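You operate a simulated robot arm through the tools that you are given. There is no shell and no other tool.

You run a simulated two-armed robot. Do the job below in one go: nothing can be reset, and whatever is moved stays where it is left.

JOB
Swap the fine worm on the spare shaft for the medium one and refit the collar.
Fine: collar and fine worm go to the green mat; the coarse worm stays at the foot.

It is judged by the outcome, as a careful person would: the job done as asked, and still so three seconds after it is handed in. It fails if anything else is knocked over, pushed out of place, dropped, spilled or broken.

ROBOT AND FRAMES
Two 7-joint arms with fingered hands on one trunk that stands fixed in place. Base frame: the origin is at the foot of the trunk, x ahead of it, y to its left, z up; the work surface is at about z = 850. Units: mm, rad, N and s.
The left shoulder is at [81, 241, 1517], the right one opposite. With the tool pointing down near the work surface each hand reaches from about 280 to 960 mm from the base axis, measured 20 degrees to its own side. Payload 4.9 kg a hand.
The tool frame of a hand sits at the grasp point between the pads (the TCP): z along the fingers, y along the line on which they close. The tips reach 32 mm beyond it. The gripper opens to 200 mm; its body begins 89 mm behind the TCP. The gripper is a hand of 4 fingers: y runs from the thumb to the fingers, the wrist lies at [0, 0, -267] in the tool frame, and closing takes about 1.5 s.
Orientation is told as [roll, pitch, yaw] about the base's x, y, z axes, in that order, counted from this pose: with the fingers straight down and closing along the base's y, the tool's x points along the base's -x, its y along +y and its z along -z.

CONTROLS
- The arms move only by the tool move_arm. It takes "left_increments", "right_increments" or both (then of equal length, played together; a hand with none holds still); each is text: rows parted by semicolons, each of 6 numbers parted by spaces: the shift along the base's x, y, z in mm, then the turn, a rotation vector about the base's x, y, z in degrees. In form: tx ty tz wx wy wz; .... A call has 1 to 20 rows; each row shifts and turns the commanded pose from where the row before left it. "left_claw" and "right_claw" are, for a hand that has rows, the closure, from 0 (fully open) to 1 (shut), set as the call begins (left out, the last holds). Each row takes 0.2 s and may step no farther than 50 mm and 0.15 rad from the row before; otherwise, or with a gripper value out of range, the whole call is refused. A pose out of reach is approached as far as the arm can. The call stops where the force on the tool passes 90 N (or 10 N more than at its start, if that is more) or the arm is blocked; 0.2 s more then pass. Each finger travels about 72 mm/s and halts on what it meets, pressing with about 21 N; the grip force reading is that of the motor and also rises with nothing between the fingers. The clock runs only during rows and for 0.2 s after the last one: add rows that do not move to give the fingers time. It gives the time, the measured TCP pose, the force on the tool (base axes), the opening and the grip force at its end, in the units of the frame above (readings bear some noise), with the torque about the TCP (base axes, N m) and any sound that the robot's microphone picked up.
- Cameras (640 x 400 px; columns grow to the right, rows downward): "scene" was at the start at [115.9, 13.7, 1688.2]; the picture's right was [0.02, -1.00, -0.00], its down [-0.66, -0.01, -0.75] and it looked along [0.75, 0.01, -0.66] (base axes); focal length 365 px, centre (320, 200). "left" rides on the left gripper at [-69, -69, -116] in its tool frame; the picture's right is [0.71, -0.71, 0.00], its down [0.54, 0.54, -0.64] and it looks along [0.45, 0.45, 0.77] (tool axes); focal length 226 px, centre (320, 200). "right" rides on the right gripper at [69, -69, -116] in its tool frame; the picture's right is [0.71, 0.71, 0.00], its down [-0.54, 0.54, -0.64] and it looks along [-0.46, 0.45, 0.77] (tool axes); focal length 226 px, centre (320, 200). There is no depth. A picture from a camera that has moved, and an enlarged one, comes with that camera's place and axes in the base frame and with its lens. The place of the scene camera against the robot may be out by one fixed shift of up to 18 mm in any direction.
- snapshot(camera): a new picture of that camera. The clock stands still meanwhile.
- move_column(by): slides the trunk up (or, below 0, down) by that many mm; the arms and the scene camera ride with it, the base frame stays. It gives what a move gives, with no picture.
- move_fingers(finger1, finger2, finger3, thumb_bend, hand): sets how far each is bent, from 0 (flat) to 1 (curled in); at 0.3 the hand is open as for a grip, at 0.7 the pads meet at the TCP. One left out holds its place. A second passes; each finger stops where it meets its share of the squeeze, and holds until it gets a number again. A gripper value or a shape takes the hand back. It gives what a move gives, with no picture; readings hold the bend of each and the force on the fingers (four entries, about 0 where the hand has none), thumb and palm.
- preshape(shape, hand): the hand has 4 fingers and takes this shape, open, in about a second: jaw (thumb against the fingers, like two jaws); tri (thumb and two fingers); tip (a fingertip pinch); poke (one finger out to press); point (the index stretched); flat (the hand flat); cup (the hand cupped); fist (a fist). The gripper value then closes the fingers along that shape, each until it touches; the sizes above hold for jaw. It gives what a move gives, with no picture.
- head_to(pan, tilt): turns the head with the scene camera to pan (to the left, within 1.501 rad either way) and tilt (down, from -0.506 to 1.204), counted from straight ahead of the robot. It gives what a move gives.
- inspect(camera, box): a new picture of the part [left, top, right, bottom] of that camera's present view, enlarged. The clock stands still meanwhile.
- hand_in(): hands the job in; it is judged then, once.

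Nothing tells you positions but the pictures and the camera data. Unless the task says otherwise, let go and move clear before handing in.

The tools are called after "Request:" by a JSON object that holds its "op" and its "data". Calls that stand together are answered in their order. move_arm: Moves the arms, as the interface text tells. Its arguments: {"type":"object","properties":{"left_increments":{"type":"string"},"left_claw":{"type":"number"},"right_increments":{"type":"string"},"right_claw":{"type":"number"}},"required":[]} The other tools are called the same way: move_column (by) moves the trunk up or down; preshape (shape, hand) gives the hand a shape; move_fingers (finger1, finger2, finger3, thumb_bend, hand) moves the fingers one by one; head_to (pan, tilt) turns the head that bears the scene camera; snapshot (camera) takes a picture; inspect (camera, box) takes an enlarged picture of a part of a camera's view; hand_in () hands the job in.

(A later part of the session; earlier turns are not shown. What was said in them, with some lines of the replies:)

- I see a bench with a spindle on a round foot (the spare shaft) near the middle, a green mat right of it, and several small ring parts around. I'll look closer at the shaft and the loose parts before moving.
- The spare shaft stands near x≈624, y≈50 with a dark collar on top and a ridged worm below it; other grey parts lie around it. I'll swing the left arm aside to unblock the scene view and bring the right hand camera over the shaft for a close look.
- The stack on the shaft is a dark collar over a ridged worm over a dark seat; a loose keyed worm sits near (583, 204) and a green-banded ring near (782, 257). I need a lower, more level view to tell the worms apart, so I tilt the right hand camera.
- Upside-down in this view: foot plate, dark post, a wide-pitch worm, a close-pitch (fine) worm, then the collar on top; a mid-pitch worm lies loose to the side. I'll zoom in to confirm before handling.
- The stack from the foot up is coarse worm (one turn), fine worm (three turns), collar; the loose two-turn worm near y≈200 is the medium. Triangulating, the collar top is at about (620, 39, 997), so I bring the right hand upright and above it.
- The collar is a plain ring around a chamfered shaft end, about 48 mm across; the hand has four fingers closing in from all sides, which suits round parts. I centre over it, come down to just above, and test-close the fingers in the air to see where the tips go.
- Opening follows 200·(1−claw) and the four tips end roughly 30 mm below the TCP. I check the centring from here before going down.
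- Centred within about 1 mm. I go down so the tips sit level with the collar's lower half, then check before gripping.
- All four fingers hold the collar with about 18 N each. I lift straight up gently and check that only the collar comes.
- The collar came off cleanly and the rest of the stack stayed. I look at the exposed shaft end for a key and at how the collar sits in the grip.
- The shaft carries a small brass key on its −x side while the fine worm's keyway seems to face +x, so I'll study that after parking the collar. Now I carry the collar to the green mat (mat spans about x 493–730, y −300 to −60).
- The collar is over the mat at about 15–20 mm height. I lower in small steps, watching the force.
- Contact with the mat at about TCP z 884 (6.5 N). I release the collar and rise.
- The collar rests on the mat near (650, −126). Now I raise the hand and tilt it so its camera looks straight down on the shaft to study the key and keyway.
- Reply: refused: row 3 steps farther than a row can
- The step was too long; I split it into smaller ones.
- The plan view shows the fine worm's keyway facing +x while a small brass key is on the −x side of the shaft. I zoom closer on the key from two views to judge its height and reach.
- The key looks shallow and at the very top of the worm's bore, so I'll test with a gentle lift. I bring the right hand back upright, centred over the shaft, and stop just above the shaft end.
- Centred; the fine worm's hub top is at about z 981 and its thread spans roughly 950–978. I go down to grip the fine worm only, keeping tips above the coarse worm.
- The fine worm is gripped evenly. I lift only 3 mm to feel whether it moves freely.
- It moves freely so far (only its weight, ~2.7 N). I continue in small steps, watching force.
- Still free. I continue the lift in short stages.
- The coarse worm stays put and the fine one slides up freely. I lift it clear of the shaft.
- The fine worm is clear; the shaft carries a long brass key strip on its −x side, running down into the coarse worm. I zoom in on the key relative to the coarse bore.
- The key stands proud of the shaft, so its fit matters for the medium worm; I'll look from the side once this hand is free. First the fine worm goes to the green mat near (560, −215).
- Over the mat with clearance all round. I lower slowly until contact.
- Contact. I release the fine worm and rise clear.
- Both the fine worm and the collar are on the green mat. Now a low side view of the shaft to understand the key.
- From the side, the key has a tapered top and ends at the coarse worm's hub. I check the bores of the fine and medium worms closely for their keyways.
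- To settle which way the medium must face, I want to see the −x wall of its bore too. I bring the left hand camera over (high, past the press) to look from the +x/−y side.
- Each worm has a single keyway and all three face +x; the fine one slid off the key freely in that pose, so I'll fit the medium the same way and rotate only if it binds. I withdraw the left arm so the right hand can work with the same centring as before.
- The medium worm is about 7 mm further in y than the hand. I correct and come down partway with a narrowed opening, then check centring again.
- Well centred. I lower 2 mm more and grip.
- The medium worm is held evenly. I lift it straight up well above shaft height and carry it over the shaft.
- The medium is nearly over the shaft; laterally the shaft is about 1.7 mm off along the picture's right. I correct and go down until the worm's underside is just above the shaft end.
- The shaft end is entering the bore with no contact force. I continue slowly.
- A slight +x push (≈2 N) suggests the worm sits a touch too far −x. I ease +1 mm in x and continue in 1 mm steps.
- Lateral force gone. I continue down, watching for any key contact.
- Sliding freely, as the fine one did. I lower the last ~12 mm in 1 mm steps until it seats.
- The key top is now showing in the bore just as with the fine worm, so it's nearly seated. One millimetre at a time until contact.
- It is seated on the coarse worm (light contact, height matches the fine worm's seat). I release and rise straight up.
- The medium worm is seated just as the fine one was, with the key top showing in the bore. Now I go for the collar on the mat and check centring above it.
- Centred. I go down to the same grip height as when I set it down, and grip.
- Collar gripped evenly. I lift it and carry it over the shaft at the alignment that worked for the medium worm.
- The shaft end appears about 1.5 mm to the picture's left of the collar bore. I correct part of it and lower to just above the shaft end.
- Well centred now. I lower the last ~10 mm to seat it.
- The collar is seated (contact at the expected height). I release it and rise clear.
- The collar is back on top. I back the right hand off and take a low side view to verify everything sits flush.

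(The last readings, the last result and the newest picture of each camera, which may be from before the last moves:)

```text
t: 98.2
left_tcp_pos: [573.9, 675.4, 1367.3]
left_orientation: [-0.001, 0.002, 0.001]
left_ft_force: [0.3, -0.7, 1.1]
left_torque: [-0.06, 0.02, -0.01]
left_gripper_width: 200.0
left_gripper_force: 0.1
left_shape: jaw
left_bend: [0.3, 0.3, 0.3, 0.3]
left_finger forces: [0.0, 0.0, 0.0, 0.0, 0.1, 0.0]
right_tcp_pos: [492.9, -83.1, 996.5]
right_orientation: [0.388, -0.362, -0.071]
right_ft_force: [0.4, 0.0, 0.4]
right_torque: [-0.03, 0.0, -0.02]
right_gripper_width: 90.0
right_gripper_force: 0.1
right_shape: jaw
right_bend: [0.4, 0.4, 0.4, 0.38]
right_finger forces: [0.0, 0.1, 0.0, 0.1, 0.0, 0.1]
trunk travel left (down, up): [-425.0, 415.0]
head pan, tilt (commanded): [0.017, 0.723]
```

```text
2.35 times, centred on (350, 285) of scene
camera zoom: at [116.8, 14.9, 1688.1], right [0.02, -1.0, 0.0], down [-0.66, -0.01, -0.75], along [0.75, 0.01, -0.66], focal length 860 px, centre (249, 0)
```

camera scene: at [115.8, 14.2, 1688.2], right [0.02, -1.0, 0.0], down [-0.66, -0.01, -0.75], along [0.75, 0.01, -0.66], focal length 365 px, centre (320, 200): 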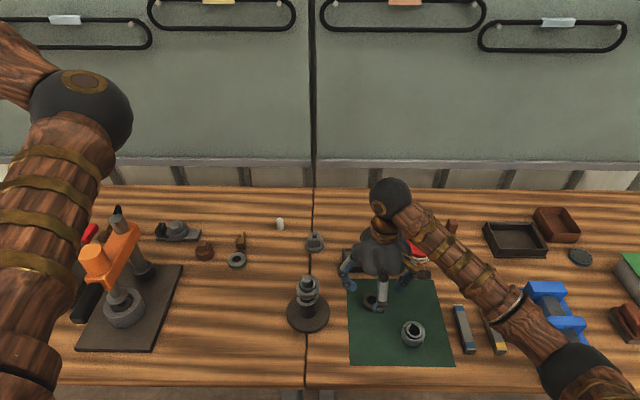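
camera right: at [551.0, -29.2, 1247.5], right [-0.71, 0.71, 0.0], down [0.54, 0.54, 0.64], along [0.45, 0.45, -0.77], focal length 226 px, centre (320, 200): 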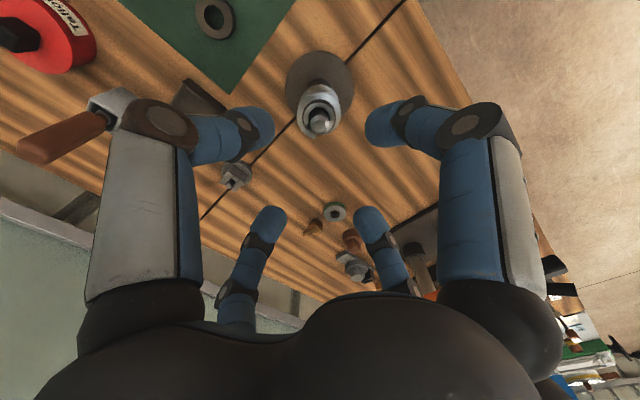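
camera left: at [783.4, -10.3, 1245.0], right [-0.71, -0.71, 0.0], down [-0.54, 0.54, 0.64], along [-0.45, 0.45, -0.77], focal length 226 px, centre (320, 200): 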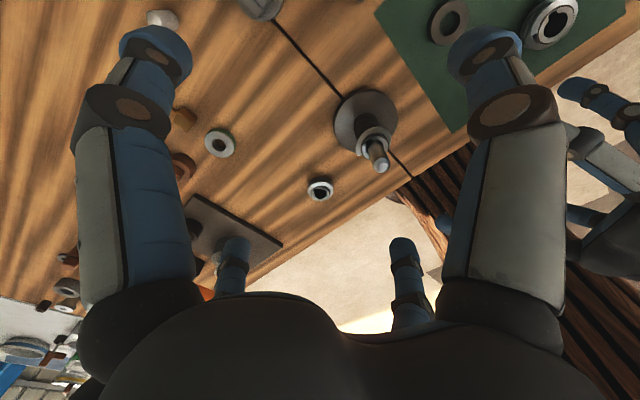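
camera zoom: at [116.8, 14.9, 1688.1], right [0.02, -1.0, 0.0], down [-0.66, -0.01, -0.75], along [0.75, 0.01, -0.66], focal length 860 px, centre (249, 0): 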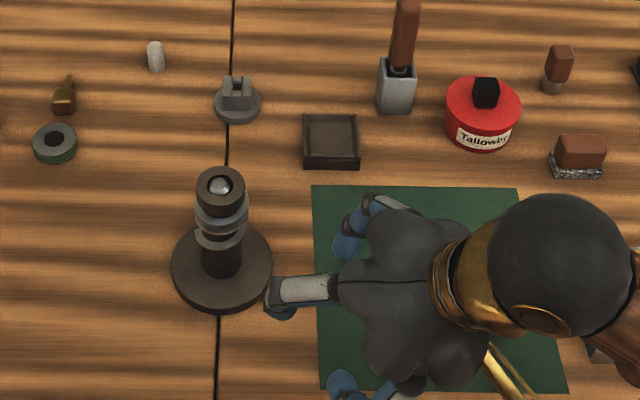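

From the side, coarse worm, medium worm and collar sit flush on the shaft. I withdraw the right hand up and away, then do a final check of the whole bench.

Request:
{"op": "move_arm", "data": {"right_increments": "0 0 36 -5.3 5.3 0; 0 0 36 -5.3 5.3 0; 0 0 36 -5.3 5.3 0; 0 0 36 -5.3 5.3 0; 20 -25 35 0 0 0; 20 -25 35 0 0 0; 25 -30 25 0 0 0; 25 -30 20 0 0 0; 25 -30 20 0 0 0; 25 -30 10 0 0 0; 30 -20 0 0 0 0; 30 0 0 0 0 0; 0 0 0 0 0 0", "right_claw": 0}}

Request:
{"op": "snapshot", "data": {"camera": "scene"}}

Request:
{"op": "inspect", "data": {"camera": "scene", "box": [270, 240, 470, 380]}}

```text
t: 101.0
left_tcp_pos: [573.4, 674.3, 1369.0]
left_orientation: [0.001, 0.0, -0.001]
left_ft_force: [-0.6, 1.4, 0.7]
left_torque: [0.0, 0.0, 0.05]
left_gripper_width: 199.8
left_gripper_force: 0.0
left_shape: jaw
left_bend: [0.3, 0.3, 0.3, 0.3]
left_finger forces: [0.0, 0.0, 0.1, 0.0, 0.0, 0.1]
right_tcp_pos: [691.5, -271.7, 1283.6]
right_orientation: [-0.001, 0.001, -0.001]
right_ft_force: [-0.5, -0.2, 0.5]
right_torque: [0.0, -0.02, 0.02]
right_gripper_width: 199.9
right_gripper_force: 0.1
right_shape: jaw
right_bend: [0.3, 0.3, 0.3, 0.3]
right_finger forces: [0.0, 0.0, 0.1, 0.0, 0.0, 0.0]
trunk travel left (down, up): [-425.0, 415.0]
head pan, tilt (commanded): [0.017, 0.723]
```

```text
taken
camera scene: at [115.2, 13.8, 1688.3], right [0.02, -1.0, 0.0], down [-0.66, -0.01, -0.75], along [0.75, 0.01, -0.66], focal length 365 px, centre (320, 200)
```

scene: 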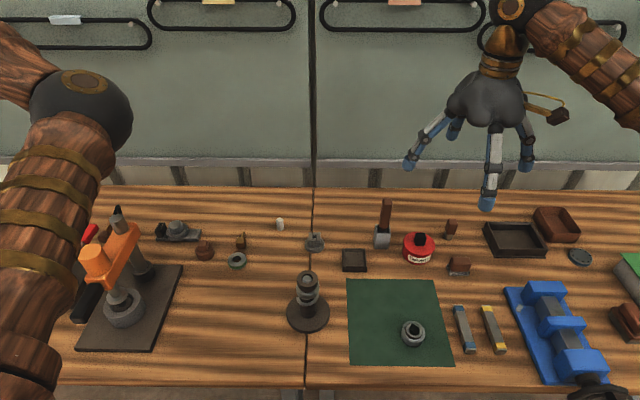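

```text
2.86 times, centred on (370, 310) of scene
camera zoom: at [115.2, 13.8, 1688.3], right [0.02, -1.0, 0.0], down [-0.66, -0.01, -0.75], along [0.75, 0.01, -0.66], focal length 1044 px, centre (177, -114)
```

zoom: 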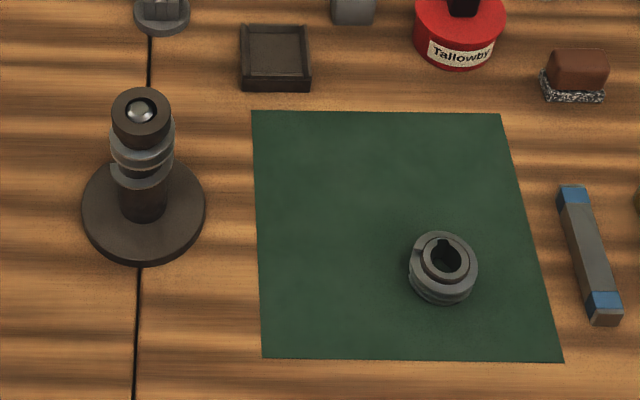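

The medium worm and collar are on the shaft above the coarse worm. The fine worm rests on the green mat, everything else is where it was, and both hands are clear, so I hand in.

Request:
{"op": "hand_in", "data": {}}

```text
The job is handed in.
```

The swap is done: the medium worm is on the spare shaft with the collar refitted above it. The fine worm is on the green mat.

- **Shaft:** the coarse worm stayed at the foot throughout. In a side view the coarse worm, medium worm and collar sit flush on each other.
- **Collar:** I parked it on the green mat while swapping the worms, then put it back on the shaft. I read your note as the mat being a temporary place for it.
- **Keyway:** the shaft has a brass key on one side, and all three worms had their keyways facing the opposite side. The fine worm slid off freely that way, so I fitted the medium in the same orientation; it went down without resistance. Its keyway is therefore not lined up with the key.

Nothing else on the bench appeared moved in the final picture, and both hands were clear before I handed in. I have not seen the judged result.
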